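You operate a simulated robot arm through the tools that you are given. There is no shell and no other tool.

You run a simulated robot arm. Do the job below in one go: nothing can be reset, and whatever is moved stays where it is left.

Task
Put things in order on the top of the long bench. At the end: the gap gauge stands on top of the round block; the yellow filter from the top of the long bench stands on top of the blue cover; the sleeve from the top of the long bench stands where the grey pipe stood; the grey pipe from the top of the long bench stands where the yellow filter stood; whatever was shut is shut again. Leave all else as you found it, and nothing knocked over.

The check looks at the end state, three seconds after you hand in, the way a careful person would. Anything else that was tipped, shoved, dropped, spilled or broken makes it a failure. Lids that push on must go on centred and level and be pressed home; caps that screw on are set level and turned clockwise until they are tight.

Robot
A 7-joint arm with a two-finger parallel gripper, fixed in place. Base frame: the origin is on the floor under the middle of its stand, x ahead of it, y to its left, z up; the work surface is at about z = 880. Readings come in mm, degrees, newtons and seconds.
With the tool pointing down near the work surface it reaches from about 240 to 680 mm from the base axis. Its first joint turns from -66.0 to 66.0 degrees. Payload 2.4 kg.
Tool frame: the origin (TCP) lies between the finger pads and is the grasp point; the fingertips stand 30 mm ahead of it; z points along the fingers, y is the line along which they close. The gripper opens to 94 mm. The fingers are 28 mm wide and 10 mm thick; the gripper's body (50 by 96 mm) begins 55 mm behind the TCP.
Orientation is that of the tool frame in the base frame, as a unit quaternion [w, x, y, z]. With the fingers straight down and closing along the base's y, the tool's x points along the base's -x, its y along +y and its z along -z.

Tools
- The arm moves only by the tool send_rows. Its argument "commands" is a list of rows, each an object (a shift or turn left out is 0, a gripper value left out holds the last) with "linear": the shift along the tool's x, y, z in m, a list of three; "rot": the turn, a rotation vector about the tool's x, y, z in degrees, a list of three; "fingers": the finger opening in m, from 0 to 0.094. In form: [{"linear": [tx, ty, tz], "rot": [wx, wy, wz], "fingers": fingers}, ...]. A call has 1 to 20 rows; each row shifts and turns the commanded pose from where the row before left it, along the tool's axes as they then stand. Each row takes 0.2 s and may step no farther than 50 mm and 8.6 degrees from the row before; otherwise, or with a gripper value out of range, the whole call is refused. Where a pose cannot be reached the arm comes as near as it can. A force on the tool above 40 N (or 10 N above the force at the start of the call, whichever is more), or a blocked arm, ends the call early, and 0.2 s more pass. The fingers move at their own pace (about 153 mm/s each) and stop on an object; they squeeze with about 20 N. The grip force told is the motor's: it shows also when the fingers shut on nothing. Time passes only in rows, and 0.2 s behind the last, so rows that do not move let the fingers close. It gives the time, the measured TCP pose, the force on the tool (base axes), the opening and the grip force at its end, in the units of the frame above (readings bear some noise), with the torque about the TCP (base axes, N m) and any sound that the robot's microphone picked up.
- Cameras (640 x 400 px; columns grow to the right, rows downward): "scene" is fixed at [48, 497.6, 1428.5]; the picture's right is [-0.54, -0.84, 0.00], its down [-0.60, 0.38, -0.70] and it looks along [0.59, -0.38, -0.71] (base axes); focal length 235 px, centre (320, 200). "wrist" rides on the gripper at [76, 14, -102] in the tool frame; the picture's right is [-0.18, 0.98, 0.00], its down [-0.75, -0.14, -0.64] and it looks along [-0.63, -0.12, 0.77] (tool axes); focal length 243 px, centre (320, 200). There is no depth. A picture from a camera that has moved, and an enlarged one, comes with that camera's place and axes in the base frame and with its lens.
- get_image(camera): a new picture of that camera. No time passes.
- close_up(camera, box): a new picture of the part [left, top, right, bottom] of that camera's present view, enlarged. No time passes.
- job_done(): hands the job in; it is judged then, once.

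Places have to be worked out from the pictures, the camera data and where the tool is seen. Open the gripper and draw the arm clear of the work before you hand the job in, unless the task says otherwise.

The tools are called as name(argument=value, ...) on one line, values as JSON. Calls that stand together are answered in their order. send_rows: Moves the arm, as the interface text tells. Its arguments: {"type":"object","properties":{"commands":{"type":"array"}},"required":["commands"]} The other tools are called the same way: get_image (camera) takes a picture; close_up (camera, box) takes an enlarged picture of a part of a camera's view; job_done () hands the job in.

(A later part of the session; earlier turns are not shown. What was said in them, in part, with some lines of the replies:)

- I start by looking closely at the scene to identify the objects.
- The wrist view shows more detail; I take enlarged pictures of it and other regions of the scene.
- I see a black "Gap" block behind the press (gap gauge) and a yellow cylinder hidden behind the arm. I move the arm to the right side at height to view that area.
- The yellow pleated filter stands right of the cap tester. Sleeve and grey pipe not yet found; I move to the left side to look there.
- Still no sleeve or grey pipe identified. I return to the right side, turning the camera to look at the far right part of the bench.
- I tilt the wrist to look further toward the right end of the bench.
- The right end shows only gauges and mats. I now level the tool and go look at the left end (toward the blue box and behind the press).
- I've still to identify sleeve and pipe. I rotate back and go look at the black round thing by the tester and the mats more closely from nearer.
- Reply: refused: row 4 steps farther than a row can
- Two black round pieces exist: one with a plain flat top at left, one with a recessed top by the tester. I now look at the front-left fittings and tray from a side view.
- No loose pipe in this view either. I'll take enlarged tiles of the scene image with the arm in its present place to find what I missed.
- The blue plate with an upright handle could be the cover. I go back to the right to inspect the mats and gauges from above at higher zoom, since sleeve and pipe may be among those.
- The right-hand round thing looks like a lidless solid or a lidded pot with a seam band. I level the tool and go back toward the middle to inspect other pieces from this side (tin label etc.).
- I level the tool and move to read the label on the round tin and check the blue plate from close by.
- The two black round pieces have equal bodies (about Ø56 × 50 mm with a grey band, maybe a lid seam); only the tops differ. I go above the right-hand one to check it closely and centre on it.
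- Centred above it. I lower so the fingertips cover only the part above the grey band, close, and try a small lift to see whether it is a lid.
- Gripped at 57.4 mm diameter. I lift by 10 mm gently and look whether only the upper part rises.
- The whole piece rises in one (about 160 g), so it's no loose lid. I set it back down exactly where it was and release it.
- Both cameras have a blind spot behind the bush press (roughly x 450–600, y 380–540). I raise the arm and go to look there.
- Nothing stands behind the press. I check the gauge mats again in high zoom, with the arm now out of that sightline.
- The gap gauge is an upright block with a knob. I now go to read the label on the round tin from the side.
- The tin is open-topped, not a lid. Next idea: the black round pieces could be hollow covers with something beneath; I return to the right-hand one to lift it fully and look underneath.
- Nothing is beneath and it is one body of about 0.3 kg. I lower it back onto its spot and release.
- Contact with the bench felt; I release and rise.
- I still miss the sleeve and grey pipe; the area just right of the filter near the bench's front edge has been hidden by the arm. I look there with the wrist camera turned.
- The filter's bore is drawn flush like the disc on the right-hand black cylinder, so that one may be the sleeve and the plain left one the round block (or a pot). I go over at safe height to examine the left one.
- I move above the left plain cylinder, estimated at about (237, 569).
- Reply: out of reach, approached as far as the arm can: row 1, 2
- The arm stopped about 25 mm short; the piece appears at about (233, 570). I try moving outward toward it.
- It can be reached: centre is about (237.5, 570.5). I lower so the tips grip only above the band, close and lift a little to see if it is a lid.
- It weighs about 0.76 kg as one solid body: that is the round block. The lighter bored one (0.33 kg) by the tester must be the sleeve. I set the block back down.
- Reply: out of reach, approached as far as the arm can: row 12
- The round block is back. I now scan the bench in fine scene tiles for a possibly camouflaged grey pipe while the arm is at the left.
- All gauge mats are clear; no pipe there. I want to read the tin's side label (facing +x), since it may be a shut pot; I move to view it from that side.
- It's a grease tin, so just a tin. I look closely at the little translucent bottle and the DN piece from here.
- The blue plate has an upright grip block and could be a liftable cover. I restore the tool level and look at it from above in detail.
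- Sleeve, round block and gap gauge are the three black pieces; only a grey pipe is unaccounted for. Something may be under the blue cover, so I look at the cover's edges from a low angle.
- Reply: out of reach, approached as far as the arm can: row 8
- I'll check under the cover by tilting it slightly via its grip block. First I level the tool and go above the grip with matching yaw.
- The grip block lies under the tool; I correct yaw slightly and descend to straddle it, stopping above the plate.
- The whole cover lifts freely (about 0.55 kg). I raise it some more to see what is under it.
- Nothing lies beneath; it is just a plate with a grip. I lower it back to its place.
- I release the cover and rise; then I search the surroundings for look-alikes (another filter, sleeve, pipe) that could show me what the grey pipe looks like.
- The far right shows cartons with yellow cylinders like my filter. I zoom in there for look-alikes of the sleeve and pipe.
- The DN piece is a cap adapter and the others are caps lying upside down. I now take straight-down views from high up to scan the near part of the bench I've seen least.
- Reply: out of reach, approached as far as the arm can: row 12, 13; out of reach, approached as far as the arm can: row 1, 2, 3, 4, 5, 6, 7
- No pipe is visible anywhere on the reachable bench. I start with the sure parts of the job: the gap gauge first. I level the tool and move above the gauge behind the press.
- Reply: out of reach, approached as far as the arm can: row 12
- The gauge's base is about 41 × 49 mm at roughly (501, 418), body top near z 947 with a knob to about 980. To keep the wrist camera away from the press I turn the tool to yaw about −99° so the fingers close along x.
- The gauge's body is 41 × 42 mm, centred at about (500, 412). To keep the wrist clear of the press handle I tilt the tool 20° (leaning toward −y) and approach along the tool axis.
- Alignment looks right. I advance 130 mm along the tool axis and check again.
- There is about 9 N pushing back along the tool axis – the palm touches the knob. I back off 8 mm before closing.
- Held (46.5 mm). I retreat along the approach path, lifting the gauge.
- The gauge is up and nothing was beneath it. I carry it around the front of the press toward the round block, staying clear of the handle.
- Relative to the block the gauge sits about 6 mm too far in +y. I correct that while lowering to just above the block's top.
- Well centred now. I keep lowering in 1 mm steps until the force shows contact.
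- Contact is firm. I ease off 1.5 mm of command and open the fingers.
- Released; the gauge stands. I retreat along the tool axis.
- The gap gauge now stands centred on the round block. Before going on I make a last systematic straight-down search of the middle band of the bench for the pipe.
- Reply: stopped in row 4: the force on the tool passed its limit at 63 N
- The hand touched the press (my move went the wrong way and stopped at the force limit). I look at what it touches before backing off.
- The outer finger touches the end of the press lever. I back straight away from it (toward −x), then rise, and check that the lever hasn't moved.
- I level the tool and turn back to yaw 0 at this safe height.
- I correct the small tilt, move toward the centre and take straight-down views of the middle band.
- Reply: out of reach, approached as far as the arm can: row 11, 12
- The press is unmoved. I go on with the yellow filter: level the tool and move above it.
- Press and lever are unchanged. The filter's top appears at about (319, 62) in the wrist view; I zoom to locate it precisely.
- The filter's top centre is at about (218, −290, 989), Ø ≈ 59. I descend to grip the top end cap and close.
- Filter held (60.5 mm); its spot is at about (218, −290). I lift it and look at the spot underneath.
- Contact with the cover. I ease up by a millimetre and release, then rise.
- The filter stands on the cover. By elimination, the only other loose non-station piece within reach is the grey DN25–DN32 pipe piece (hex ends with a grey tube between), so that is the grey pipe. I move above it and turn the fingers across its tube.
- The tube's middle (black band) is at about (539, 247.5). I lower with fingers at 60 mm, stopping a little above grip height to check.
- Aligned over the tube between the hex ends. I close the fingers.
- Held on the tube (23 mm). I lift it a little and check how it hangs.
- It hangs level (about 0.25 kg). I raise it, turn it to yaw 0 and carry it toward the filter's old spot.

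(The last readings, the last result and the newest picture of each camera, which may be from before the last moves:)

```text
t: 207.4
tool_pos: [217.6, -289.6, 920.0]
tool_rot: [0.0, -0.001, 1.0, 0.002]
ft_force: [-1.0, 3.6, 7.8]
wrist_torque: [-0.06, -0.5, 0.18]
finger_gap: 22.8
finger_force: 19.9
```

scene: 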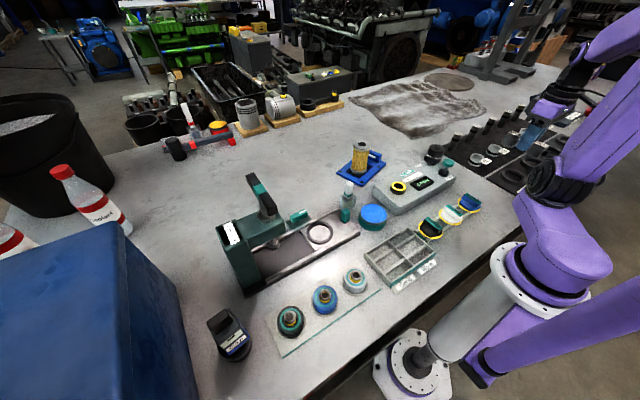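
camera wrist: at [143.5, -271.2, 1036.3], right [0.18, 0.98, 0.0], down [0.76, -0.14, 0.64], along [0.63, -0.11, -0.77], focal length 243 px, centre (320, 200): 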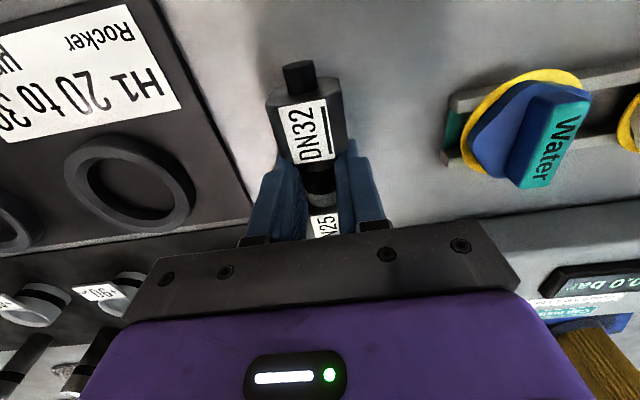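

Contact with the bench. I release and rise.

send_rows(commands=[{"linear": [0, 0, -0.0005]}, {"fingers": 0.032}, {"fingers": 0.045}, {"fingers": 0.06}, {"linear": [0, 0, -0.01]}, {"linear": [0, 0, -0.03]}, {"linear": [0, 0, -0.045]}, {"linear": [0, 0, -0.045]}, {"linear": [0, 0, -0.045], "fingers": 0.094}, {"linear": [0, 0, 0]}, {"linear": [0, 0, 0]}])

get_image(camera="wrist")

close_up(camera="scene", box=[450, 140, 550, 220])

close_up(camera="wrist", box=[240, 40, 400, 180])

```text
t: 209.8
tool_pos: [216.9, -289.3, 1097.8]
tool_rot: [-0.001, -0.001, 1.0, 0.002]
ft_force: [1.3, 0.5, -0.3]
wrist_torque: [0.01, 0.0, 0.03]
finger_gap: 94.0
finger_force: 0.0
```

```text
taken
camera wrist: at [141.6, -274.8, 1200.4], right [0.18, 0.98, 0.0], down [0.76, -0.14, 0.64], along [0.63, -0.11, -0.77], focal length 243 px, centre (320, 200)
```

wrist: 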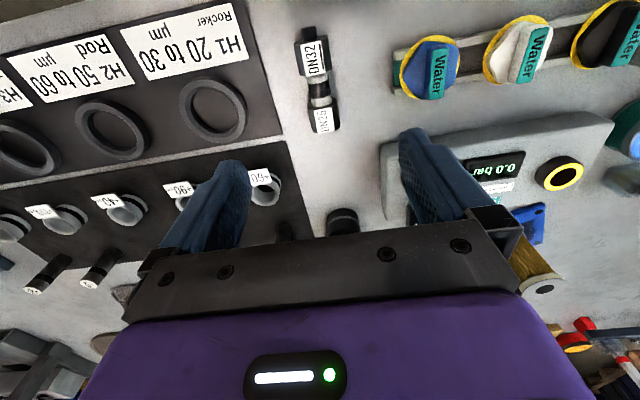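

```text
5.00 times, centred on (500, 180) of scene
camera zoom: at [48.0, 497.6, 1428.5], right [-0.54, -0.84, 0.0], down [-0.6, 0.38, -0.7], along [0.59, -0.38, -0.71], focal length 1174 px, centre (-580, 300)
```

zoom: 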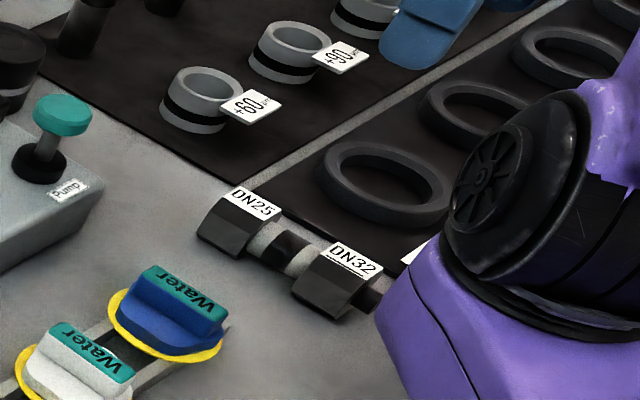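

```text
2.86 times, centred on (320, 110) of wrist
camera zoom: at [141.6, -274.8, 1200.4], right [0.18, 0.98, 0.0], down [0.76, -0.14, 0.64], along [0.63, -0.11, -0.77], focal length 693 px, centre (320, 457)
```

zoom: 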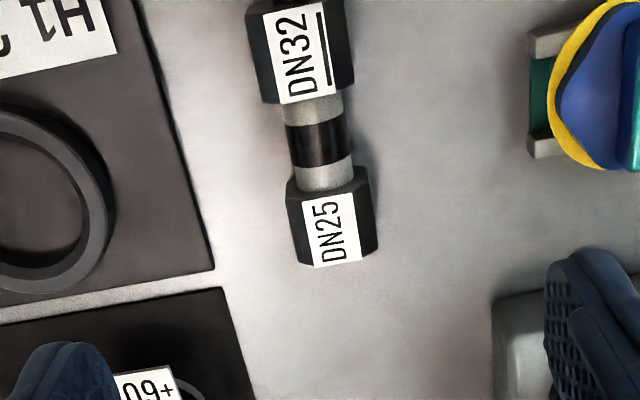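

The pipe piece now lies at the filter's old spot. Next the sleeve: I move above it and locate it.

send_rows(commands=[{"linear": [-0.048, 0, 0]}, {"linear": [-0.048, 0, 0]}, {"linear": [-0.048, 0, 0]}, {"linear": [-0.048, 0, 0]}, {"linear": [-0.046, 0, 0]}, {"linear": [0, 0, 0.04]}, {"linear": [0, 0, 0.04]}, {"linear": [0, 0, 0]}, {"linear": [0, 0, 0]}])

get_image(camera="wrist")

close_up(camera="wrist", box=[240, 80, 400, 180])

```text
t: 211.8
tool_pos: [454.0, -287.6, 1015.4]
tool_rot: [0.0, -0.001, 1.0, 0.001]
ft_force: [0.2, 1.2, 0.3]
wrist_torque: [-0.03, -0.01, 0.02]
finger_gap: 94.1
finger_force: 0.0
```

```text
taken
camera wrist: at [378.9, -274.2, 1118.8], right [0.18, 0.98, 0.0], down [0.76, -0.14, 0.64], along [0.63, -0.11, -0.77], focal length 243 px, centre (320, 200)
```

wrist: 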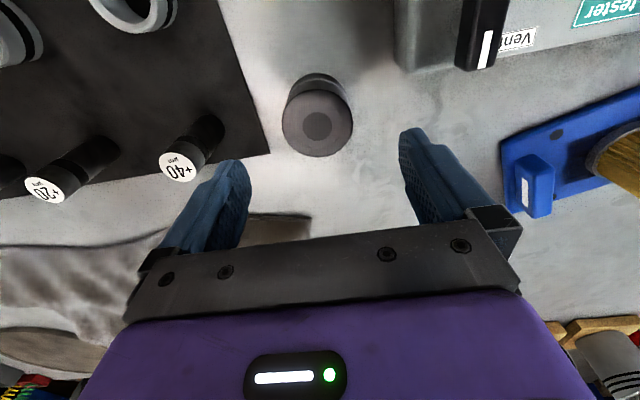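

```text
4.00 times, centred on (320, 130) of wrist
camera zoom: at [378.9, -274.2, 1118.8], right [0.18, 0.98, 0.0], down [0.76, -0.14, 0.64], along [0.63, -0.11, -0.77], focal length 970 px, centre (320, 480)
```

zoom: 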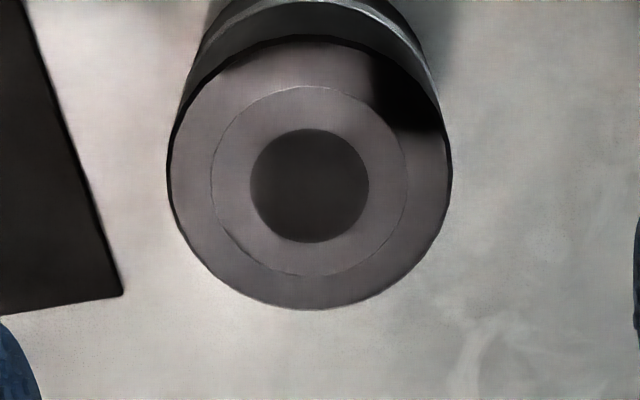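

send_rows(commands=[{"linear": [-0.001, -0.002, 0.045]}, {"linear": [0, 0, 0.041]}, {"linear": [0, 0, 0]}, {"linear": [0, 0, 0]}, {"fingers": 0.07}, {"fingers": 0.05}, {"fingers": 0.045}, {"fingers": 0.045}])

send_rows(commands=[{"linear": [0, 0, -0.005]}, {"linear": [0, 0, -0.02]}, {"linear": [0, 0, -0.04]}, {"linear": [0, 0, -0.045]}, {"linear": [0, 0, -0.045]}, {"linear": [0, 0, -0.03]}, {"linear": [0, 0, 0]}])

get_image(camera="scene")

```text
t: 213.6
tool_pos: [453.8, -293.1, 929.4]
tool_rot: [-0.001, -0.001, 1.0, 0.002]
ft_force: [0.8, 0.3, -0.3]
wrist_torque: [0.08, 0.07, 0.0]
finger_gap: 58.3
finger_force: 19.8
```

```text
t: 215.2
tool_pos: [456.4, -289.2, 1116.4]
tool_rot: [-0.001, -0.001, 1.0, 0.002]
ft_force: [-0.1, 0.3, -3.8]
wrist_torque: [0.02, 0.0, 0.0]
finger_gap: 58.2
finger_force: 20.2
```

```text
taken
```

scene: 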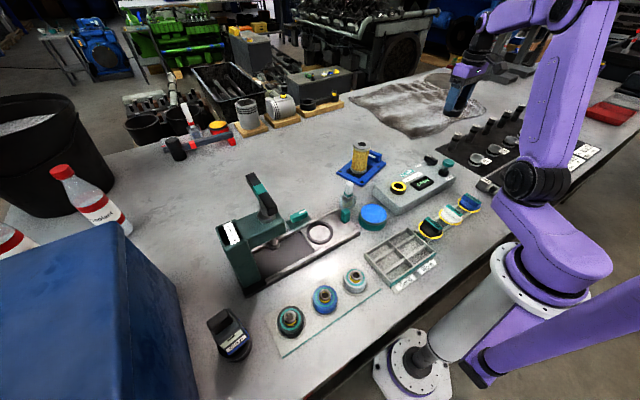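

The sleeve is held. I carry it high over to the pipe's old spot.

send_rows(commands=[{"linear": [-0.0075, 0.0485, 0]}, {"linear": [-0.0075, 0.0485, 0]}, {"linear": [-0.0075, 0.0485, 0]}, {"linear": [-0.0075, 0.0485, 0]}, {"linear": [-0.0075, 0.0485, 0]}, {"linear": [-0.0075, 0.0485, 0]}, {"linear": [-0.0075, 0.0485, 0]}, {"linear": [-0.0075, 0.0485, 0]}, {"linear": [-0.0075, 0.0485, 0]}, {"linear": [-0.0075, 0.0485, 0]}, {"linear": [-0.0075, 0.0485, 0]}, {"linear": [0, 0, 0]}, {"linear": [0, 0, 0]}])

get_image(camera="wrist")

get_image(camera="scene")

```text
t: 218.0
tool_pos: [537.6, 240.2, 1116.2]
tool_rot: [-0.001, -0.001, 1.0, 0.002]
ft_force: [0.2, 0.6, -3.4]
wrist_torque: [0.02, 0.02, -0.01]
finger_gap: 58.0
finger_force: 20.2
```

```text
taken
camera wrist: at [461.3, 254.5, 1219.8], right [0.18, 0.98, 0.0], down [0.76, -0.14, 0.64], along [0.63, -0.11, -0.77], focal length 243 px, centre (320, 200)
```

wrist: 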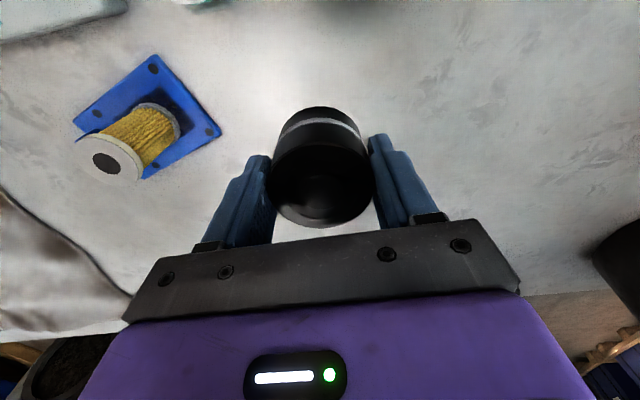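

```text
taken
```

scene: 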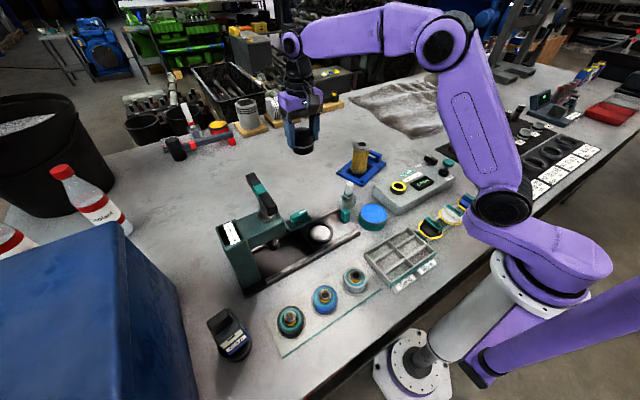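

send_rows(commands=[{"linear": [-0.0015, 0.0073, 0.03]}, {"linear": [0, 0, 0.045]}, {"linear": [0, 0, 0.045]}, {"linear": [0, 0, 0.045]}, {"linear": [0, 0, 0.012]}, {"linear": [0, 0, 0]}, {"linear": [0, 0, 0]}])

close_up(camera="scene", box=[250, 140, 350, 220])

```text
t: 219.6
tool_pos: [537.9, 250.3, 941.4]
tool_rot: [-0.001, -0.001, 1.0, 0.003]
ft_force: [-0.6, -0.3, -2.7]
wrist_torque: [-0.05, 0.01, -0.01]
finger_gap: 57.8
finger_force: 19.7
```

```text
5.00 times, centred on (300, 180) of scene
camera zoom: at [48.0, 497.6, 1428.5], right [-0.54, -0.84, 0.0], down [-0.6, 0.38, -0.7], along [0.59, -0.38, -0.71], focal length 1174 px, centre (420, 300)
```

zoom: 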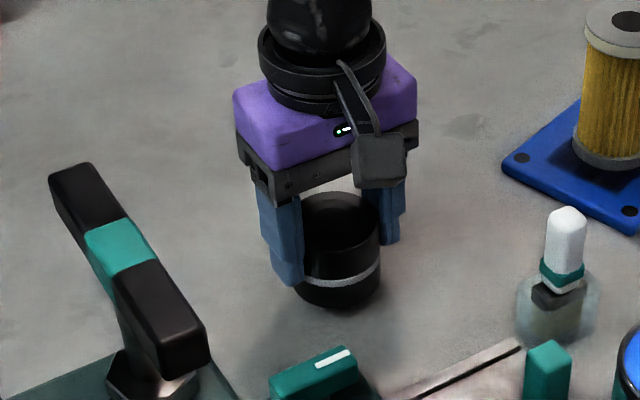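

send_rows(commands=[{"linear": [0, 0, 0.006]}, {"linear": [0, 0, 0.004]}, {"linear": [0, 0, 0]}])

send_rows(commands=[{"linear": [0, 0, 0.0012]}, {"linear": [0, 0, 0]}])

send_rows(commands=[{"linear": [0, 0, 0.0012]}, {"linear": [0, 0, 0]}])

send_rows(commands=[{"linear": [0, 0, 0.001]}, {"linear": [0, 0, 0]}])

```text
t: 220.4
tool_pos: [539.5, 249.5, 930.3]
tool_rot: [-0.001, -0.001, 1.0, 0.002]
ft_force: [0.2, -0.5, -3.5]
wrist_torque: [0.0, 0.03, -0.01]
finger_gap: 58.0
finger_force: 20.1
```

```text
t: 221.0
tool_pos: [539.6, 249.7, 929.7]
tool_rot: [0.0, -0.001, 1.0, 0.002]
ft_force: [0.9, 1.6, 1.9]
wrist_torque: [0.23, 0.09, -0.03]
finger_gap: 57.9
finger_force: 19.9
```

```text
t: 221.6
tool_pos: [539.0, 249.0, 929.0]
tool_rot: [0.002, -0.001, 1.0, 0.003]
ft_force: [4.2, 0.8, 15.5]
wrist_torque: [0.02, -0.13, -0.03]
finger_gap: 57.9
finger_force: 20.1
```

```text
t: 222.2
tool_pos: [539.6, 248.6, 926.0]
tool_rot: [-0.001, -0.001, 1.0, 0.002]
ft_force: [6.1, 0.8, 14.0]
wrist_torque: [0.05, -0.2, 0.03]
finger_gap: 57.5
finger_force: 19.9
```

It stands on the bench. I ease up and release, then rise clear.

send_rows(commands=[{"linear": [0, 0, -0.0015]}, {"linear": [0, 0, 0]}, {"fingers": 0.066}, {"fingers": 0.08}, {"fingers": 0.094}, {"linear": [0, 0, -0.02]}, {"linear": [0, 0, -0.045]}, {"linear": [0, 0, -0.045]}, {"linear": [0, 0, -0.045]}, {"linear": [0, 0, -0.045]}, {"linear": [0, 0, -0.03]}, {"linear": [0, 0, 0]}, {"linear": [0, 0, 0]}])

get_image(camera="wrist")

close_up(camera="scene", box=[250, 130, 410, 230])

close_up(camera="wrist", box=[240, 30, 400, 150])

```text
t: 225.0
tool_pos: [539.3, 248.0, 1155.7]
tool_rot: [0.0, -0.001, 1.0, 0.001]
ft_force: [0.3, -0.2, 0.0]
wrist_torque: [-0.02, 0.02, -0.02]
finger_gap: 94.1
finger_force: 0.0
```

```text
taken
camera wrist: at [463.9, 261.4, 1258.9], right [0.18, 0.98, 0.0], down [0.76, -0.14, 0.64], along [0.63, -0.11, -0.77], focal length 243 px, centre (320, 200)
```

wrist: 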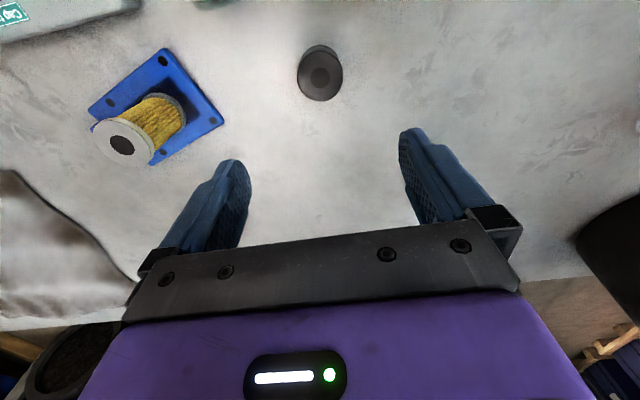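

```text
4.00 times, centred on (330, 180) of scene
camera zoom: at [48.0, 497.6, 1428.5], right [-0.54, -0.84, 0.0], down [-0.6, 0.38, -0.7], along [0.59, -0.38, -0.71], focal length 939 px, centre (280, 280)
```

zoom: 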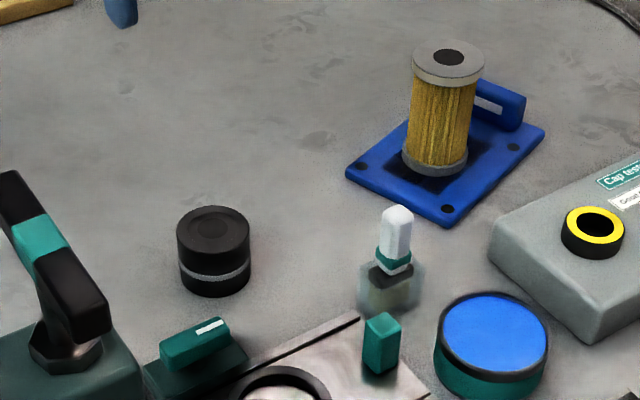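

```text
3.33 times, centred on (320, 90) of wrist
camera zoom: at [463.9, 261.4, 1258.9], right [0.18, 0.98, 0.0], down [0.76, -0.14, 0.64], along [0.63, -0.11, -0.77], focal length 809 px, centre (320, 567)
```

zoom: 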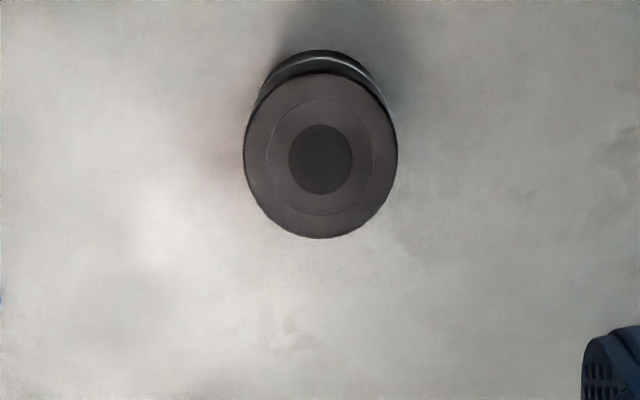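

The sleeve stands at the pipe's old spot. I compare the scene with the first pictures to verify nothing else shifted.

close_up(camera="scene", box=[330, 120, 490, 220])

close_up(camera="scene", box=[200, 200, 480, 375])

close_up(camera="scene", box=[200, 160, 360, 260])

get_image(camera="scene")

```text
4.00 times, centred on (410, 170) of scene
camera zoom: at [48.0, 497.6, 1428.5], right [-0.54, -0.84, 0.0], down [-0.6, 0.38, -0.7], along [0.59, -0.38, -0.71], focal length 939 px, centre (-40, 320)
```

zoom: 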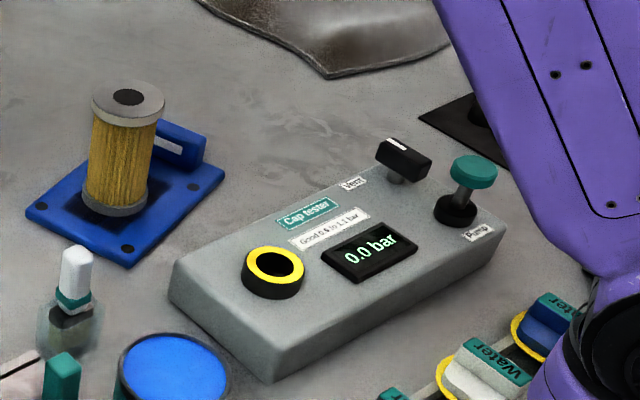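

```text
2.29 times, centred on (340, 288) of scene
camera zoom: at [48.0, 497.6, 1428.5], right [-0.54, -0.84, 0.0], down [-0.6, 0.38, -0.7], along [0.59, -0.38, -0.71], focal length 537 px, centre (274, 0)
```

zoom: 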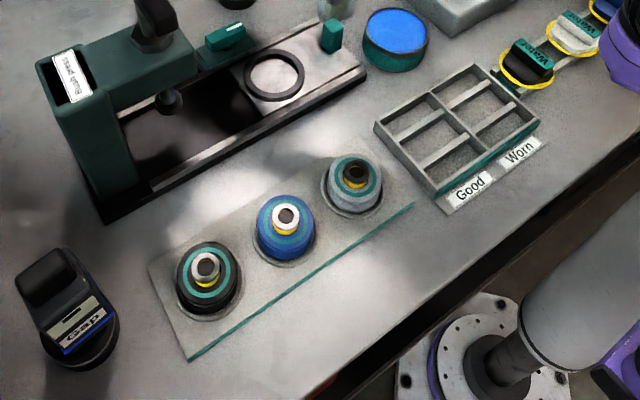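

```text
4.00 times, centred on (280, 210) of scene
camera zoom: at [48.0, 497.6, 1428.5], right [-0.54, -0.84, 0.0], down [-0.6, 0.38, -0.7], along [0.59, -0.38, -0.71], focal length 939 px, centre (480, 160)
```

zoom: 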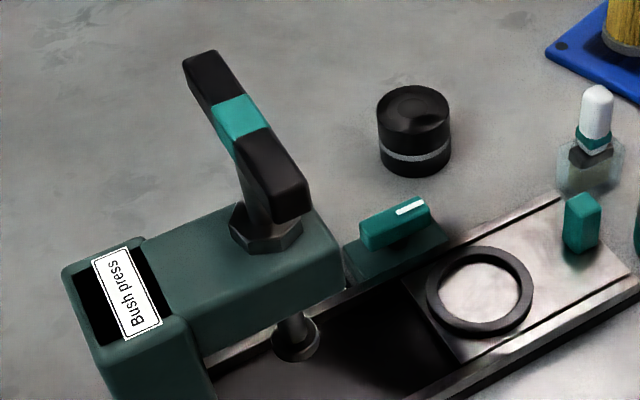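

```text
taken
```

scene: 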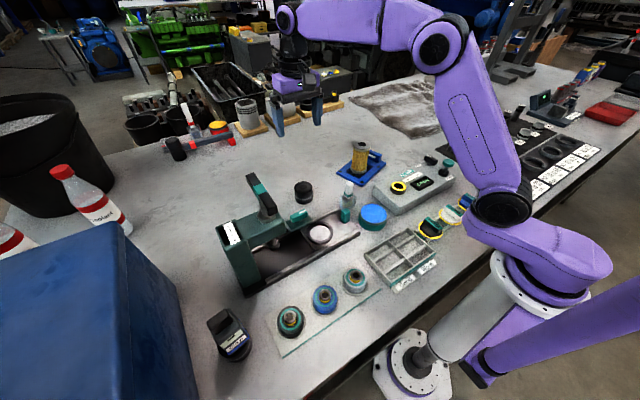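

The cover may have turned slightly when I tested it. I take the same crop as an earlier picture to compare.

close_up(camera="scene", box=[325, 140, 405, 190])

```text
8.00 times, centred on (365, 165) of scene
camera zoom: at [48.0, 497.6, 1428.5], right [-0.54, -0.84, 0.0], down [-0.6, 0.38, -0.7], along [0.59, -0.38, -0.71], focal length 1879 px, centre (-40, 480)
```

zoom: 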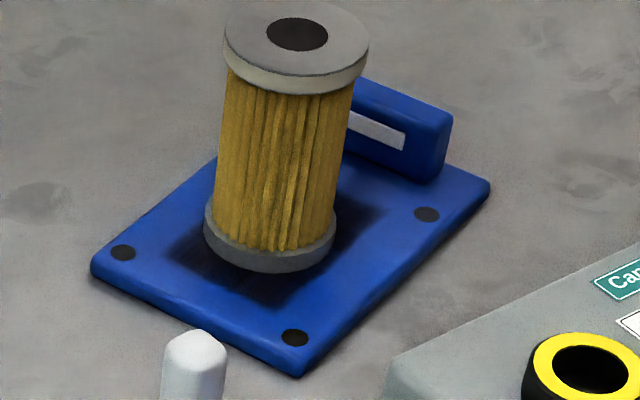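

Comparing marks, the cover turned about 5° around its grip block (edge shift ~10 mm) when I tested it earlier. I'll turn it back gently by its grip block; I position above the block with matching yaw.

send_rows(commands=[{"linear": [-0.0036, -0.0467, 0]}, {"linear": [-0.0036, -0.0467, 0]}, {"linear": [-0.0036, -0.0467, 0]}, {"linear": [-0.0036, -0.0467, 0]}, {"linear": [-0.0036, -0.0467, 0]}, {"linear": [-0.0036, -0.0467, 0]}, {"linear": [-0.0036, -0.0467, 0]}, {"rot": [0, 0, -8.5]}, {"rot": [0, 0, -8.5]}, {"rot": [0, 0, -1.0], "fingers": 0.06}, {"linear": [0, 0, 0.04]}, {"linear": [0, 0, 0.04]}, {"linear": [0, 0, 0]}, {"linear": [0, 0, 0]}])

get_image(camera="wrist")

close_up(camera="wrist", box=[240, 60, 400, 180])

```text
t: 228.0
tool_pos: [568.4, -77.2, 1076.5]
tool_rot: [-0.001, -0.157, 0.988, 0.001]
ft_force: [-1.0, -0.5, -0.5]
wrist_torque: [-0.02, -0.02, 0.02]
finger_gap: 59.9
finger_force: 0.0
```

```text
taken
camera wrist: at [490.9, -86.9, 1179.7], right [-0.13, 0.99, 0.0], down [0.76, 0.1, 0.64], along [0.64, 0.09, -0.77], focal length 243 px, centre (320, 200)
```

wrist: 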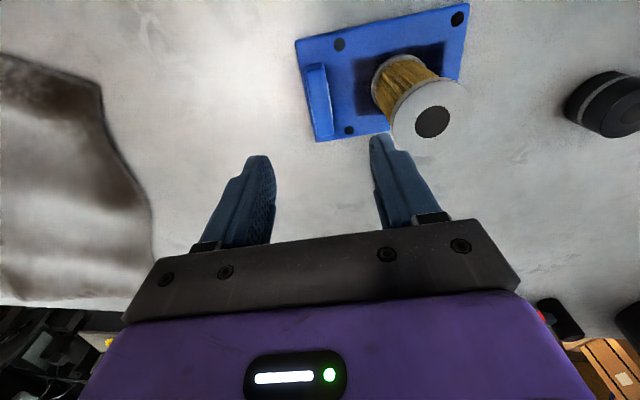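

```text
3.33 times, centred on (320, 120) of wrist
camera zoom: at [490.9, -86.9, 1179.7], right [-0.13, 0.99, 0.0], down [0.76, 0.1, 0.64], along [0.64, 0.09, -0.77], focal length 809 px, centre (320, 467)
```

zoom: 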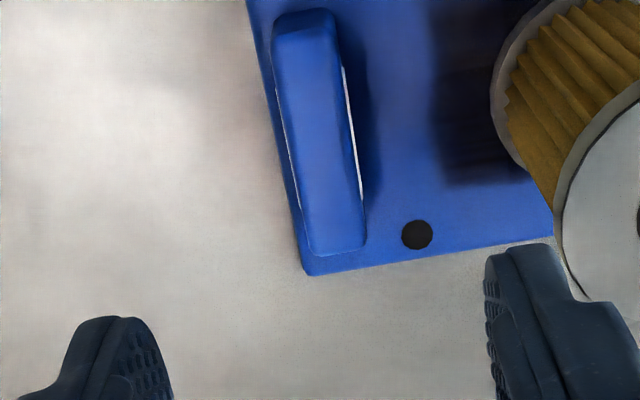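

The grip block is centred below. I descend to hold just its upper part, staying clear of the filter.

send_rows(commands=[{"linear": [0, 0, 0.045]}, {"linear": [0, 0, 0.04]}, {"linear": [0, 0, 0.03]}, {"linear": [0, 0, 0]}, {"linear": [0, 0, 0]}])

get_image(camera="wrist")

close_up(camera="scene", box=[325, 110, 425, 190])

```text
t: 229.2
tool_pos: [564.4, -76.4, 961.8]
tool_rot: [-0.001, -0.157, 0.988, 0.001]
ft_force: [0.6, 0.5, 0.0]
wrist_torque: [0.02, 0.0, -0.02]
finger_gap: 60.0
finger_force: 0.1
```

```text
taken
camera wrist: at [488.8, -86.0, 1065.4], right [-0.13, 0.99, 0.0], down [0.76, 0.1, 0.64], along [0.63, 0.09, -0.77], focal length 243 px, centre (320, 200)
```

wrist: 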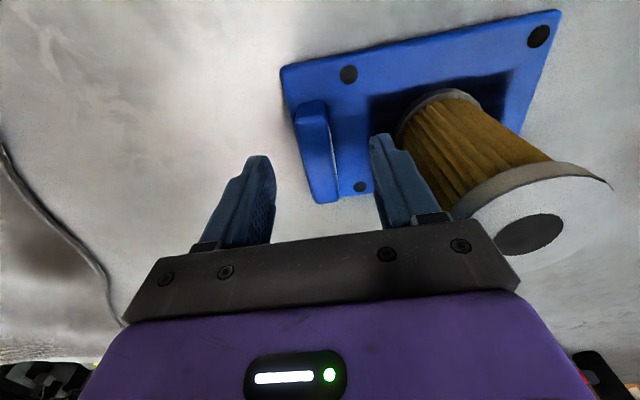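

```text
5.00 times, centred on (375, 150) of scene
camera zoom: at [48.0, 497.6, 1428.5], right [-0.54, -0.84, 0.0], down [-0.6, 0.38, -0.7], along [0.59, -0.38, -0.71], focal length 1174 px, centre (45, 450)
```

zoom: 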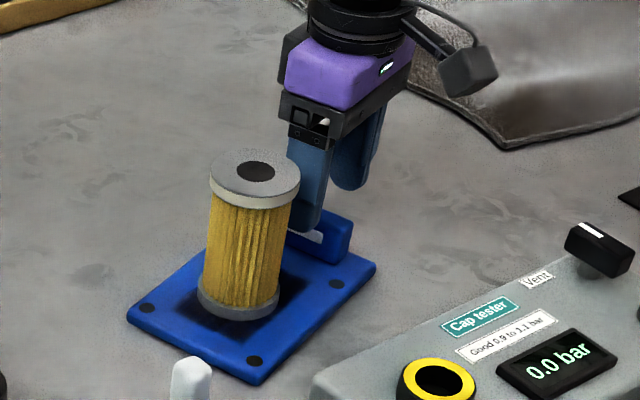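

Clearance to the filter is only about 7 mm at the side, so I grip just the top of the block (TCP z ≈ 948) keeping the palm above the filter.

send_rows(commands=[{"linear": [0, 0, 0.006]}, {"linear": [0, 0, 0.007]}, {"linear": [0, 0, 0]}, {"linear": [0, 0, 0]}])

close_up(camera="scene", box=[345, 120, 415, 180])

close_up(camera="wrist", box=[240, 80, 560, 280])

```text
t: 230.2
tool_pos: [564.8, -77.1, 947.0]
tool_rot: [-0.001, -0.157, 0.988, 0.002]
ft_force: [-0.1, -0.5, 0.1]
wrist_torque: [0.0, 0.04, -0.03]
finger_gap: 59.9
finger_force: 0.0
```

```text
6.67 times, centred on (380, 150) of scene
camera zoom: at [48.0, 497.6, 1428.5], right [-0.54, -0.84, 0.0], down [-0.6, 0.38, -0.7], along [0.59, -0.38, -0.71], focal length 1566 px, centre (-80, 533)
```

zoom: 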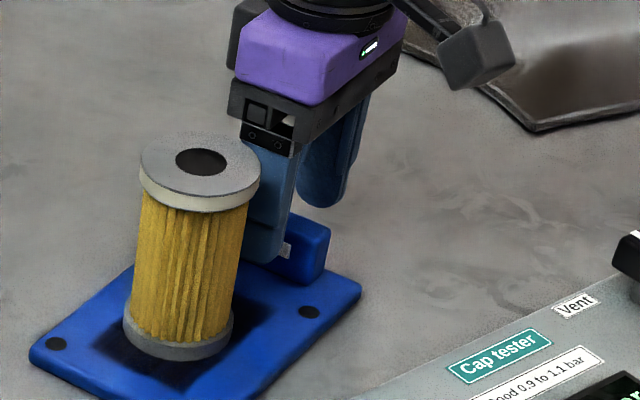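

```text
2.00 times, centred on (400, 180) of wrist
camera zoom: at [489.2, -86.3, 1051.3], right [-0.13, 0.99, 0.0], down [0.76, 0.1, 0.64], along [0.63, 0.09, -0.77], focal length 485 px, centre (160, 240)
```

zoom: 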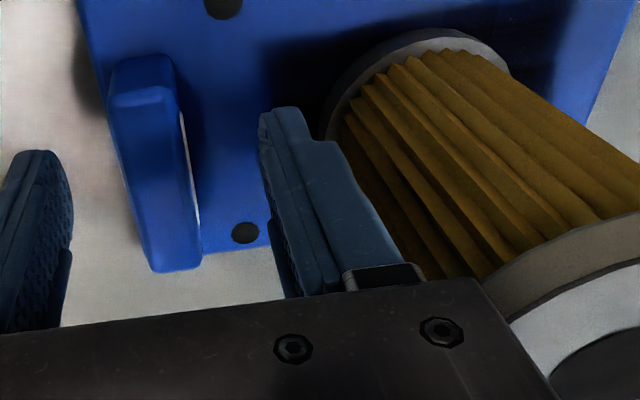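

send_rows(commands=[{"fingers": 0.035}, {"fingers": 0.015}, {"fingers": 0.01}, {"fingers": 0.01}])

close_up(camera="scene", box=[325, 140, 405, 190])

```text
t: 231.2
tool_pos: [566.2, -76.1, 948.9]
tool_rot: [0.0, -0.157, 0.988, 0.001]
ft_force: [0.6, -2.9, 0.3]
wrist_torque: [-0.05, -0.36, -0.19]
finger_gap: 20.0
finger_force: 20.4
```

```text
8.00 times, centred on (365, 165) of scene
camera zoom: at [48.0, 497.5, 1428.5], right [-0.54, -0.84, 0.0], down [-0.6, 0.38, -0.7], along [0.59, -0.38, -0.71], focal length 1879 px, centre (-40, 480)
```

zoom: 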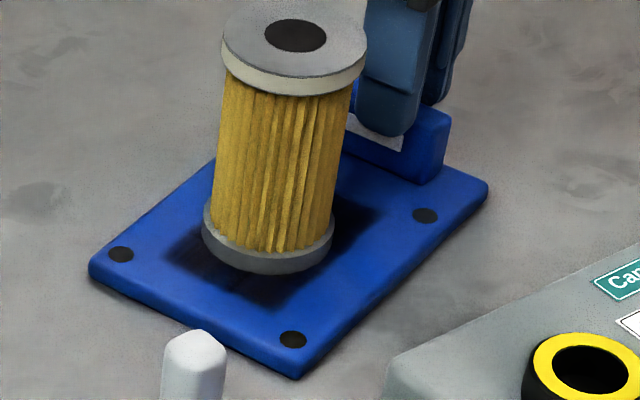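

Held. I now rotate it back slowly by 5.4° in small steps.

send_rows(commands=[{"rot": [0, 0, 0.5]}, {"rot": [0, 0, 0.5]}, {"rot": [0, 0, 0.5]}, {"rot": [0, 0, 0.5]}, {"rot": [0, 0, 0.5]}, {"rot": [0, 0, 0.5]}, {"linear": [0, 0, 0]}])

close_up(camera="scene", box=[325, 140, 405, 190])

```text
t: 232.8
tool_pos: [563.9, -77.4, 948.6]
tool_rot: [0.001, -0.132, 0.991, 0.003]
ft_force: [2.2, 3.3, 2.7]
wrist_torque: [0.21, -0.55, 0.15]
finger_gap: 19.7
finger_force: 19.9
```

```text
8.00 times, centred on (365, 165) of scene
camera zoom: at [48.0, 497.6, 1428.5], right [-0.54, -0.84, 0.0], down [-0.6, 0.38, -0.7], along [0.59, -0.38, -0.71], focal length 1879 px, centre (-40, 480)
```

zoom: 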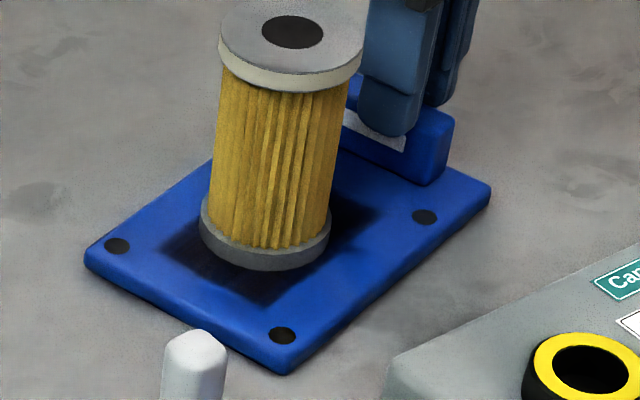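

send_rows(commands=[{"rot": [0, 0, 0.5]}, {"rot": [0, 0, 0.5]}, {"rot": [0, 0, 0.5]}, {"rot": [0, 0, 0.5]}, {"rot": [0, 0, 0.5]}, {"linear": [0, 0, 0]}])

close_up(camera="scene", box=[325, 140, 405, 190])

```text
t: 234.2
tool_pos: [565.2, -77.5, 947.4]
tool_rot: [-0.002, -0.109, 0.994, 0.003]
ft_force: [-1.2, -0.2, 0.0]
wrist_torque: [-0.04, 0.24, 0.14]
finger_gap: 19.8
finger_force: 20.1
```

```text
8.00 times, centred on (365, 165) of scene
camera zoom: at [48.0, 497.6, 1428.5], right [-0.54, -0.84, 0.0], down [-0.6, 0.38, -0.7], along [0.59, -0.38, -0.71], focal length 1879 px, centre (-40, 480)
```

zoom: 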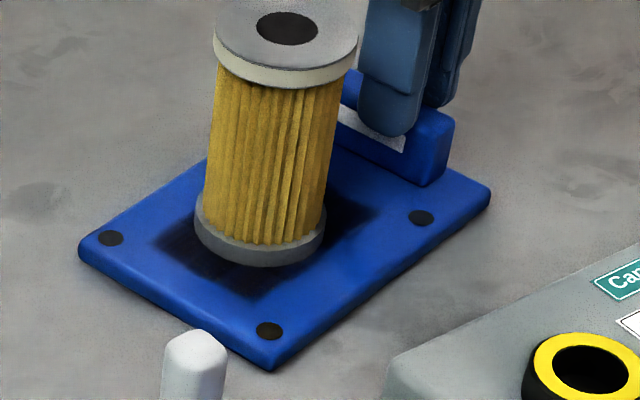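

The cover's marks now coincide with the first picture. I release it and rise straight up.

send_rows(commands=[{"fingers": 0.03}, {"fingers": 0.045}, {"fingers": 0.05}, {"linear": [0, 0, -0.01]}, {"linear": [0, 0, -0.03]}, {"linear": [0, 0, -0.045]}, {"linear": [0, 0, -0.045]}, {"linear": [0, 0, -0.045]}, {"linear": [0, 0, -0.03], "fingers": 0.094}, {"linear": [0, 0, 0]}])

close_up(camera="scene", box=[325, 130, 425, 190])

get_image(camera="wrist")

```text
t: 236.4
tool_pos: [566.3, -76.9, 1152.8]
tool_rot: [-0.001, -0.109, 0.994, 0.001]
ft_force: [-0.5, -1.1, -0.4]
wrist_torque: [0.01, -0.03, 0.04]
finger_gap: 94.0
finger_force: 0.0
```

```text
6.40 times, centred on (375, 160) of scene
camera zoom: at [48.0, 497.6, 1428.5], right [-0.54, -0.84, 0.0], down [-0.6, 0.38, -0.7], along [0.59, -0.38, -0.71], focal length 1503 px, centre (-32, 456)
```

zoom: 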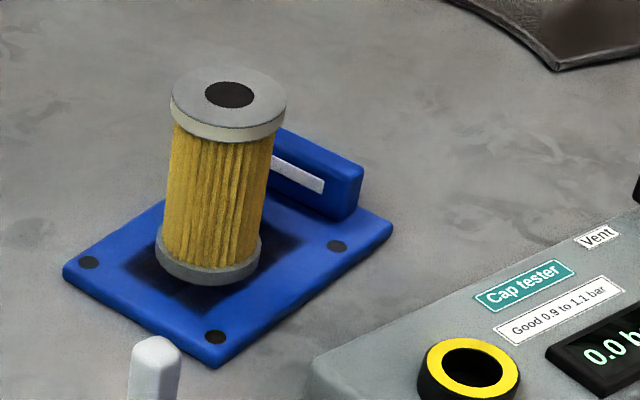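

```text
taken
camera wrist: at [489.0, -79.6, 1257.1], right [-0.04, 1.0, 0.0], down [0.77, 0.02, 0.64], along [0.64, 0.03, -0.77], focal length 243 px, centre (320, 200)
```

wrist: 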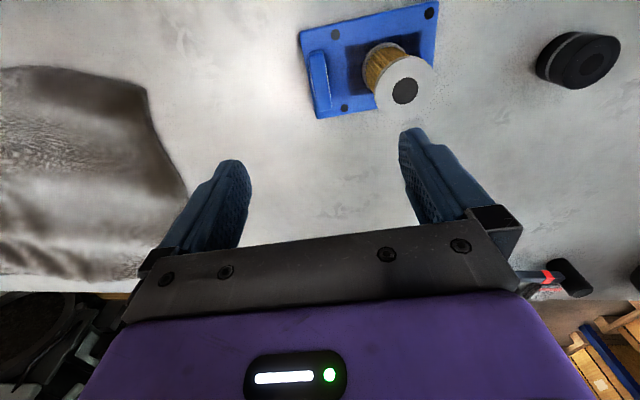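

Before finishing I want to be sure the black sleeve isn't a screw-capped pot. I go back over it, grip its upper half only, press lightly and try an anticlockwise twist.

send_rows(commands=[{"rot": [0, 0, 8.5]}, {"rot": [0, 0, 4.0]}, {"linear": [0.004, 0.0465, 0]}, {"linear": [0.004, 0.0465, 0]}, {"linear": [0.004, 0.0465, 0]}, {"linear": [0.004, 0.0465, 0]}, {"linear": [0.004, 0.0465, 0]}, {"linear": [0.004, 0.0465, 0]}, {"linear": [0.003, 0.0465, 0]}, {"linear": [0, 0, 0.04]}, {"linear": [0, 0, 0.04]}, {"linear": [0, 0, 0.04]}, {"linear": [0, 0, 0]}, {"linear": [0, 0, 0]}])

close_up(camera="wrist", box=[240, 70, 400, 190])

```text
t: 239.4
tool_pos: [535.8, 247.5, 1032.2]
tool_rot: [0.0, -0.001, 1.0, 0.003]
ft_force: [0.4, 0.2, -0.8]
wrist_torque: [0.01, -0.04, 0.02]
finger_gap: 93.9
finger_force: 0.0
```

```text
3.33 times, centred on (320, 130) of wrist
camera zoom: at [459.5, 261.4, 1135.4], right [0.18, 0.98, 0.0], down [0.76, -0.14, 0.64], along [0.63, -0.11, -0.77], focal length 809 px, centre (320, 433)
```

zoom: 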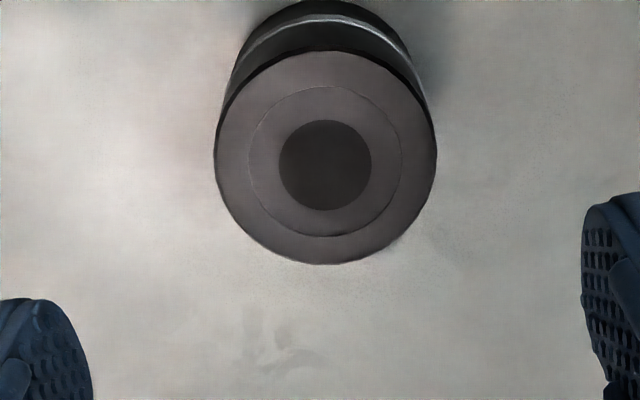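

send_rows(commands=[{"linear": [-0.0025, 0.001, 0.045]}, {"linear": [0, 0, 0.044]}, {"linear": [0, 0, 0]}, {"fingers": 0.07}, {"fingers": 0.05}, {"fingers": 0.045}, {"fingers": 0.045}])

send_rows(commands=[{"linear": [0, 0, 0.001]}, {"linear": [0, 0, 0]}])

```text
t: 241.0
tool_pos: [539.3, 247.7, 944.2]
tool_rot: [-0.001, -0.001, 1.0, 0.001]
ft_force: [0.7, 0.2, -0.1]
wrist_torque: [0.02, 0.03, -0.02]
finger_gap: 57.5
finger_force: 19.9
```

```text
t: 241.6
tool_pos: [539.8, 247.2, 942.9]
tool_rot: [-0.001, -0.002, 1.0, 0.002]
ft_force: [-2.0, -1.5, 3.4]
wrist_torque: [0.05, 0.17, 0.02]
finger_gap: 57.5
finger_force: 20.0
```

send_rows(commands=[{"linear": [0, 0, 0.0007]}, {"rot": [0, 0, -4]}, {"rot": [0, 0, -8]}, {"rot": [0, 0, -8]}])

send_rows(commands=[{"rot": [0, 0, -8]}, {"rot": [0, 0, -8]}, {"rot": [0, 0, -8]}])

```text
t: 242.6
tool_pos: [540.4, 249.7, 942.7]
tool_rot: [-0.002, -0.177, 0.984, 0.002]
ft_force: [0.4, -0.1, 5.0]
wrist_torque: [-0.03, 0.03, -0.09]
finger_gap: 57.5
finger_force: 19.8
```

```text
t: 243.4
tool_pos: [539.0, 247.3, 941.4]
tool_rot: [-0.002, -0.377, 0.926, 0.003]
ft_force: [0.8, 0.1, -0.7]
wrist_torque: [-0.03, 0.0, -0.03]
finger_gap: 57.3
finger_force: 19.7
```

send_rows(commands=[{"rot": [0, 0, -8]}, {"rot": [0, 0, -8]}, {"rot": [0, 0, -8]}, {"linear": [0, 0, 0]}])

send_rows(commands=[{"linear": [0, 0, -0.004]}, {"linear": [0, 0, -0.004]}, {"linear": [0, 0, 0]}, {"linear": [0, 0, 0]}])

close_up(camera="scene", box=[264, 155, 344, 215])

```text
t: 244.4
tool_pos: [540.0, 248.7, 942.7]
tool_rot: [-0.001, -0.561, 0.828, 0.001]
ft_force: [0.1, -0.4, 0.4]
wrist_torque: [0.0, 0.02, -0.02]
finger_gap: 57.3
finger_force: 19.1
```

```text
t: 245.4
tool_pos: [539.7, 248.7, 951.5]
tool_rot: [-0.001, -0.56, 0.828, 0.002]
ft_force: [-0.6, 0.9, -3.8]
wrist_torque: [-0.03, 0.01, 0.02]
finger_gap: 57.4
finger_force: 20.2
```

```text
6.67 times, centred on (304, 185) of scene
camera zoom: at [48.0, 497.6, 1428.5], right [-0.54, -0.84, 0.0], down [-0.6, 0.38, -0.7], along [0.59, -0.38, -0.71], focal length 1566 px, centre (427, 300)
```

zoom: 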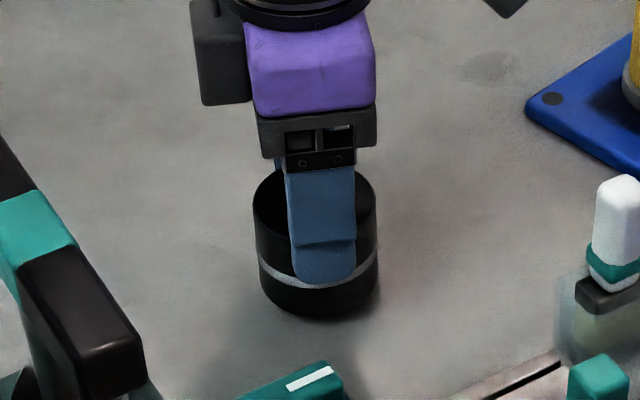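

The whole body turned and lifts as one. I set it down again and repeat the twist with a stronger press to hold the body against the bench.

send_rows(commands=[{"linear": [0, 0, 0.004]}, {"linear": [0, 0, 0.004]}, {"linear": [0, 0, 0]}])

send_rows(commands=[{"linear": [0, 0, 0.001]}, {"linear": [0, 0, 0.0007]}, {"linear": [0, 0, 0]}])

send_rows(commands=[{"linear": [0, 0, 0.0007]}, {"linear": [0, 0, 0]}])

```text
t: 246.2
tool_pos: [539.5, 250.1, 942.9]
tool_rot: [-0.001, -0.56, 0.828, 0.002]
ft_force: [-0.2, -0.5, -4.2]
wrist_torque: [-0.01, 0.02, 0.04]
finger_gap: 57.3
finger_force: 19.9
```

```text
t: 247.0
tool_pos: [539.0, 247.0, 941.3]
tool_rot: [0.0, -0.56, 0.829, 0.003]
ft_force: [-1.7, -0.5, 5.2]
wrist_torque: [-0.3, 0.26, -0.04]
finger_gap: 57.2
finger_force: 20.1
```

```text
t: 247.6
tool_pos: [540.4, 248.8, 942.2]
tool_rot: [0.001, -0.561, 0.828, 0.001]
ft_force: [-3.5, -1.1, 13.8]
wrist_torque: [-0.26, 0.18, 0.08]
finger_gap: 56.9
finger_force: 20.3
```

send_rows(commands=[{"rot": [0, 0, -4]}, {"rot": [0, 0, -4]}])

send_rows(commands=[{"rot": [0, 0, -8]}, {"rot": [0, 0, -8]}])

send_rows(commands=[{"rot": [0, 0, -8]}, {"rot": [0, 0, -8]}, {"linear": [0, 0, 0]}])

close_up(camera="scene", box=[264, 155, 344, 215])

```text
t: 248.2
tool_pos: [539.5, 246.5, 940.3]
tool_rot: [0.001, -0.616, 0.788, 0.002]
ft_force: [2.6, 0.2, 3.6]
wrist_torque: [0.11, -0.2, -0.05]
finger_gap: 57.3
finger_force: 19.8
```

```text
t: 248.8
tool_pos: [539.5, 249.4, 940.4]
tool_rot: [0.001, 0.721, -0.693, -0.002]
ft_force: [1.0, 0.7, 1.0]
wrist_torque: [0.07, 0.06, -0.01]
finger_gap: 57.0
finger_force: 19.8
```

```text
t: 249.6
tool_pos: [539.0, 246.9, 939.7]
tool_rot: [0.0, 0.81, -0.586, -0.002]
ft_force: [-1.0, 0.8, 0.2]
wrist_torque: [-0.04, 0.15, -0.04]
finger_gap: 57.1
finger_force: 19.6
```

```text
6.67 times, centred on (304, 185) of scene
camera zoom: at [47.9, 497.6, 1428.5], right [-0.54, -0.84, 0.0], down [-0.6, 0.38, -0.7], along [0.59, -0.38, -0.71], focal length 1566 px, centre (427, 300)
```

zoom: 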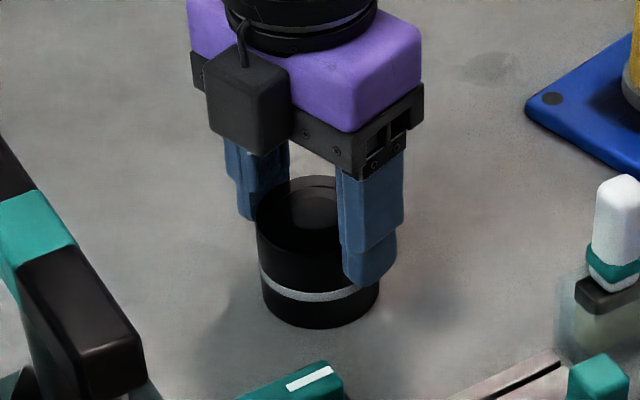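

No sign of a thread; it is one solid piece, so it is the sleeve. I release it, rise and return to a neutral position.

send_rows(commands=[{"fingers": 0.066}, {"fingers": 0.08}, {"fingers": 0.094}, {"linear": [0, 0, -0.02]}, {"linear": [0, 0, -0.045]}, {"linear": [0, 0, -0.045]}, {"linear": [0, 0, -0.045]}, {"linear": [0, 0, -0.045]}, {"linear": [0, 0, -0.03]}, {"linear": [0, 0, 0]}])

send_rows(commands=[{"rot": [0, 0, 8.5]}, {"rot": [0, 0, 8.5]}, {"rot": [0, 0, 8.5]}, {"rot": [0, 0, 8.5]}, {"rot": [0, 0, 8.5]}, {"rot": [0, 0, 8.5]}, {"rot": [0, 0, 8.5]}, {"rot": [0, 0, 8.5]}, {"rot": [0, 0, 8.5]}, {"rot": [0, 0, 8.5]}, {"rot": [0, 0, 8.5]}, {"rot": [0, 0, 8.5]}, {"rot": [0, 0, 6]}, {"linear": [0, 0, 0]}])

get_image(camera="wrist")

get_image(camera="scene")

```text
t: 251.8
tool_pos: [541.2, 246.6, 1173.2]
tool_rot: [0.0, 0.81, -0.587, -0.002]
ft_force: [-1.1, 0.4, 0.5]
wrist_torque: [-0.02, -0.01, 0.04]
finger_gap: 94.0
finger_force: 0.1
```

```text
t: 254.8
tool_pos: [540.2, 246.9, 1170.5]
tool_rot: [-0.001, 0.001, 1.0, 0.002]
ft_force: [0.0, 0.7, 0.4]
wrist_torque: [-0.01, 0.0, -0.04]
finger_gap: 94.3
finger_force: 0.0
```

```text
taken
camera wrist: at [464.5, 261.5, 1273.9], right [0.18, 0.98, 0.0], down [0.76, -0.14, 0.64], along [0.63, -0.12, -0.77], focal length 243 px, centre (320, 200)
```

wrist: 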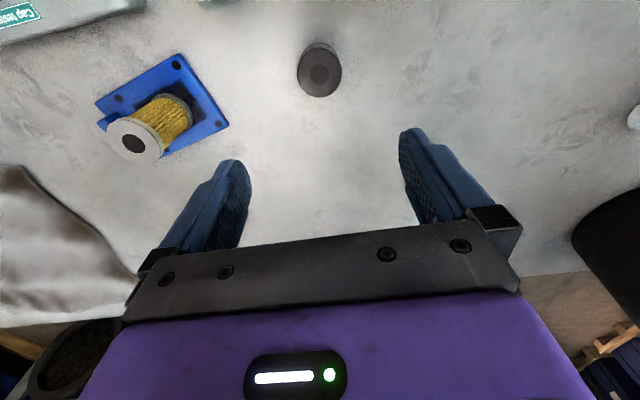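

```text
taken
```

scene: 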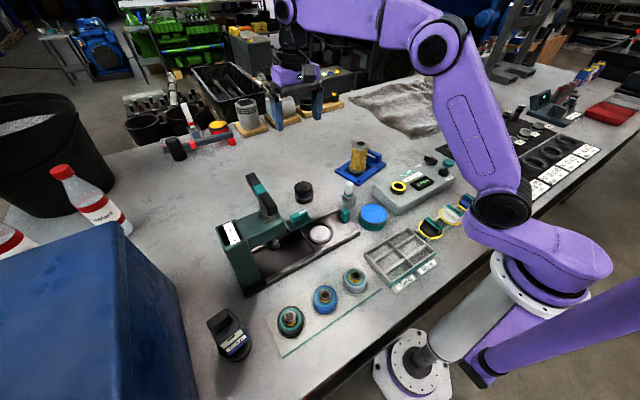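

Everything is in place: gauge on the block, filter on the cover, sleeve at the pipe's old spot, pipe at the filter's old spot. I draw the arm clear to a neutral pose and take a last look.

send_rows(commands=[{"linear": [0.026, -0.037, -0.005]}, {"linear": [0.026, -0.037, -0.005]}, {"linear": [0.026, -0.037, -0.005]}, {"linear": [0.026, -0.037, 0]}, {"linear": [0, 0, 0]}, {"linear": [0, 0, 0]}])

get_image(camera="scene")

close_up(camera="scene", box=[190, 280, 290, 370])

get_image(camera="wrist")

```text
t: 256.2
tool_pos: [436.5, 100.7, 1187.1]
tool_rot: [-0.001, -0.001, 1.0, 0.002]
ft_force: [0.5, 0.0, 0.2]
wrist_torque: [-0.01, -0.03, 0.01]
finger_gap: 94.0
finger_force: 0.2
```

```text
taken
```

scene: 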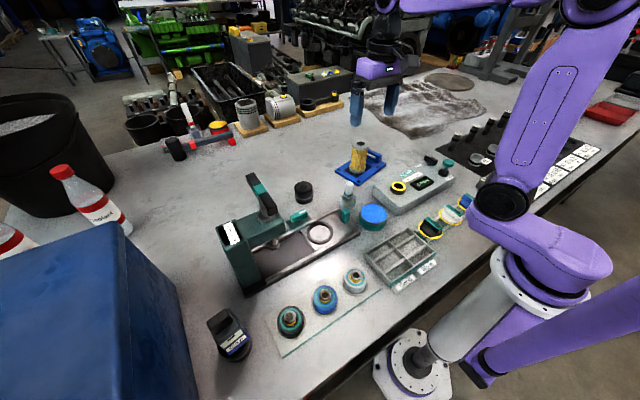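

```text
4.44 times, centred on (240, 325) of scene
camera zoom: at [48.0, 497.5, 1428.5], right [-0.54, -0.84, 0.0], down [-0.6, 0.38, -0.7], along [0.59, -0.38, -0.71], focal length 1044 px, centre (676, -356)
```

zoom: 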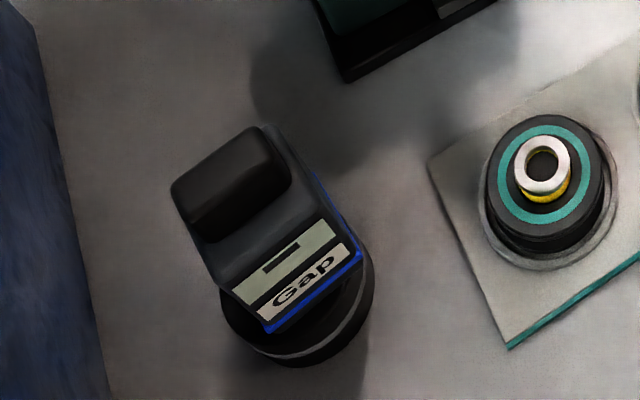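

```text
taken
camera wrist: at [360.8, 115.2, 1290.9], right [0.18, 0.98, 0.0], down [0.76, -0.14, 0.64], along [0.63, -0.11, -0.77], focal length 243 px, centre (320, 200)
```

wrist: 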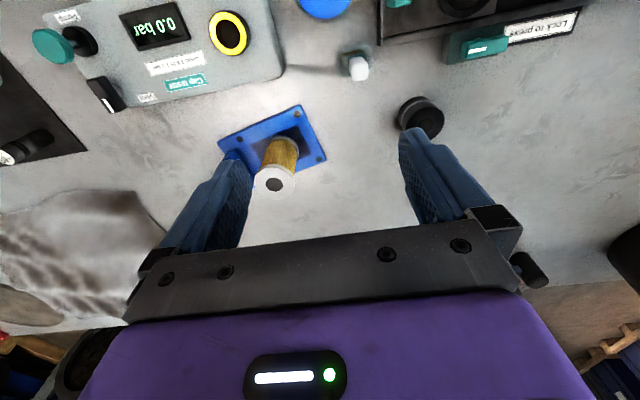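

The final pictures show everything standing as placed, with the gripper open and the arm clear. I hand in. One identification is uncertain: I never saw a plain grey pipe, so I took the grey DN25–DN32 piece to be the pipe by elimination.

job_done()

```text
The job is handed in.
```

I handed the job in. I can't be sure it passes, because I never found an object that was clearly "the grey pipe".

Where things stand now:
- **Gap gauge:** it stands centred on the plain black round block at the left.
- **Yellow filter:** it stands on the blue plate with the grip block, which I took to be the blue cover.
- **Grey pipe:** I searched the whole reachable bench and saw no plain grey pipe. I moved the grey piece labelled DN25/DN32, because it was the only loose object left that fitted. It may instead be a gauge or adapter. It lies on its side, as I found it, where the filter stood, but turned about 90°.
- **Sleeve:** I took this to be the lighter black cylinder with a bore mark on top, which stood by the cap tester. It now stands where the DN piece was. It lifted and turned as one piece, so I judged it solid, but that doesn't fully rule out a tightly closed pot.
- **Shut things:** I opened nothing, so nothing needed shutting again.

Side effects:
- **Press lever:** while moving away from the block, my finger hit the press lever and the arm stopped at 63 N. Later pictures showed the press and lever unmoved.
- **Blue cover:** I lifted it early on to look underneath, and it came down turned about 5°. I later turned it back until its marks matched an earlier picture from before I lifted it.
- **Round block and sleeve:** I also lifted both to check them. The block went back within a couple of millimetres.
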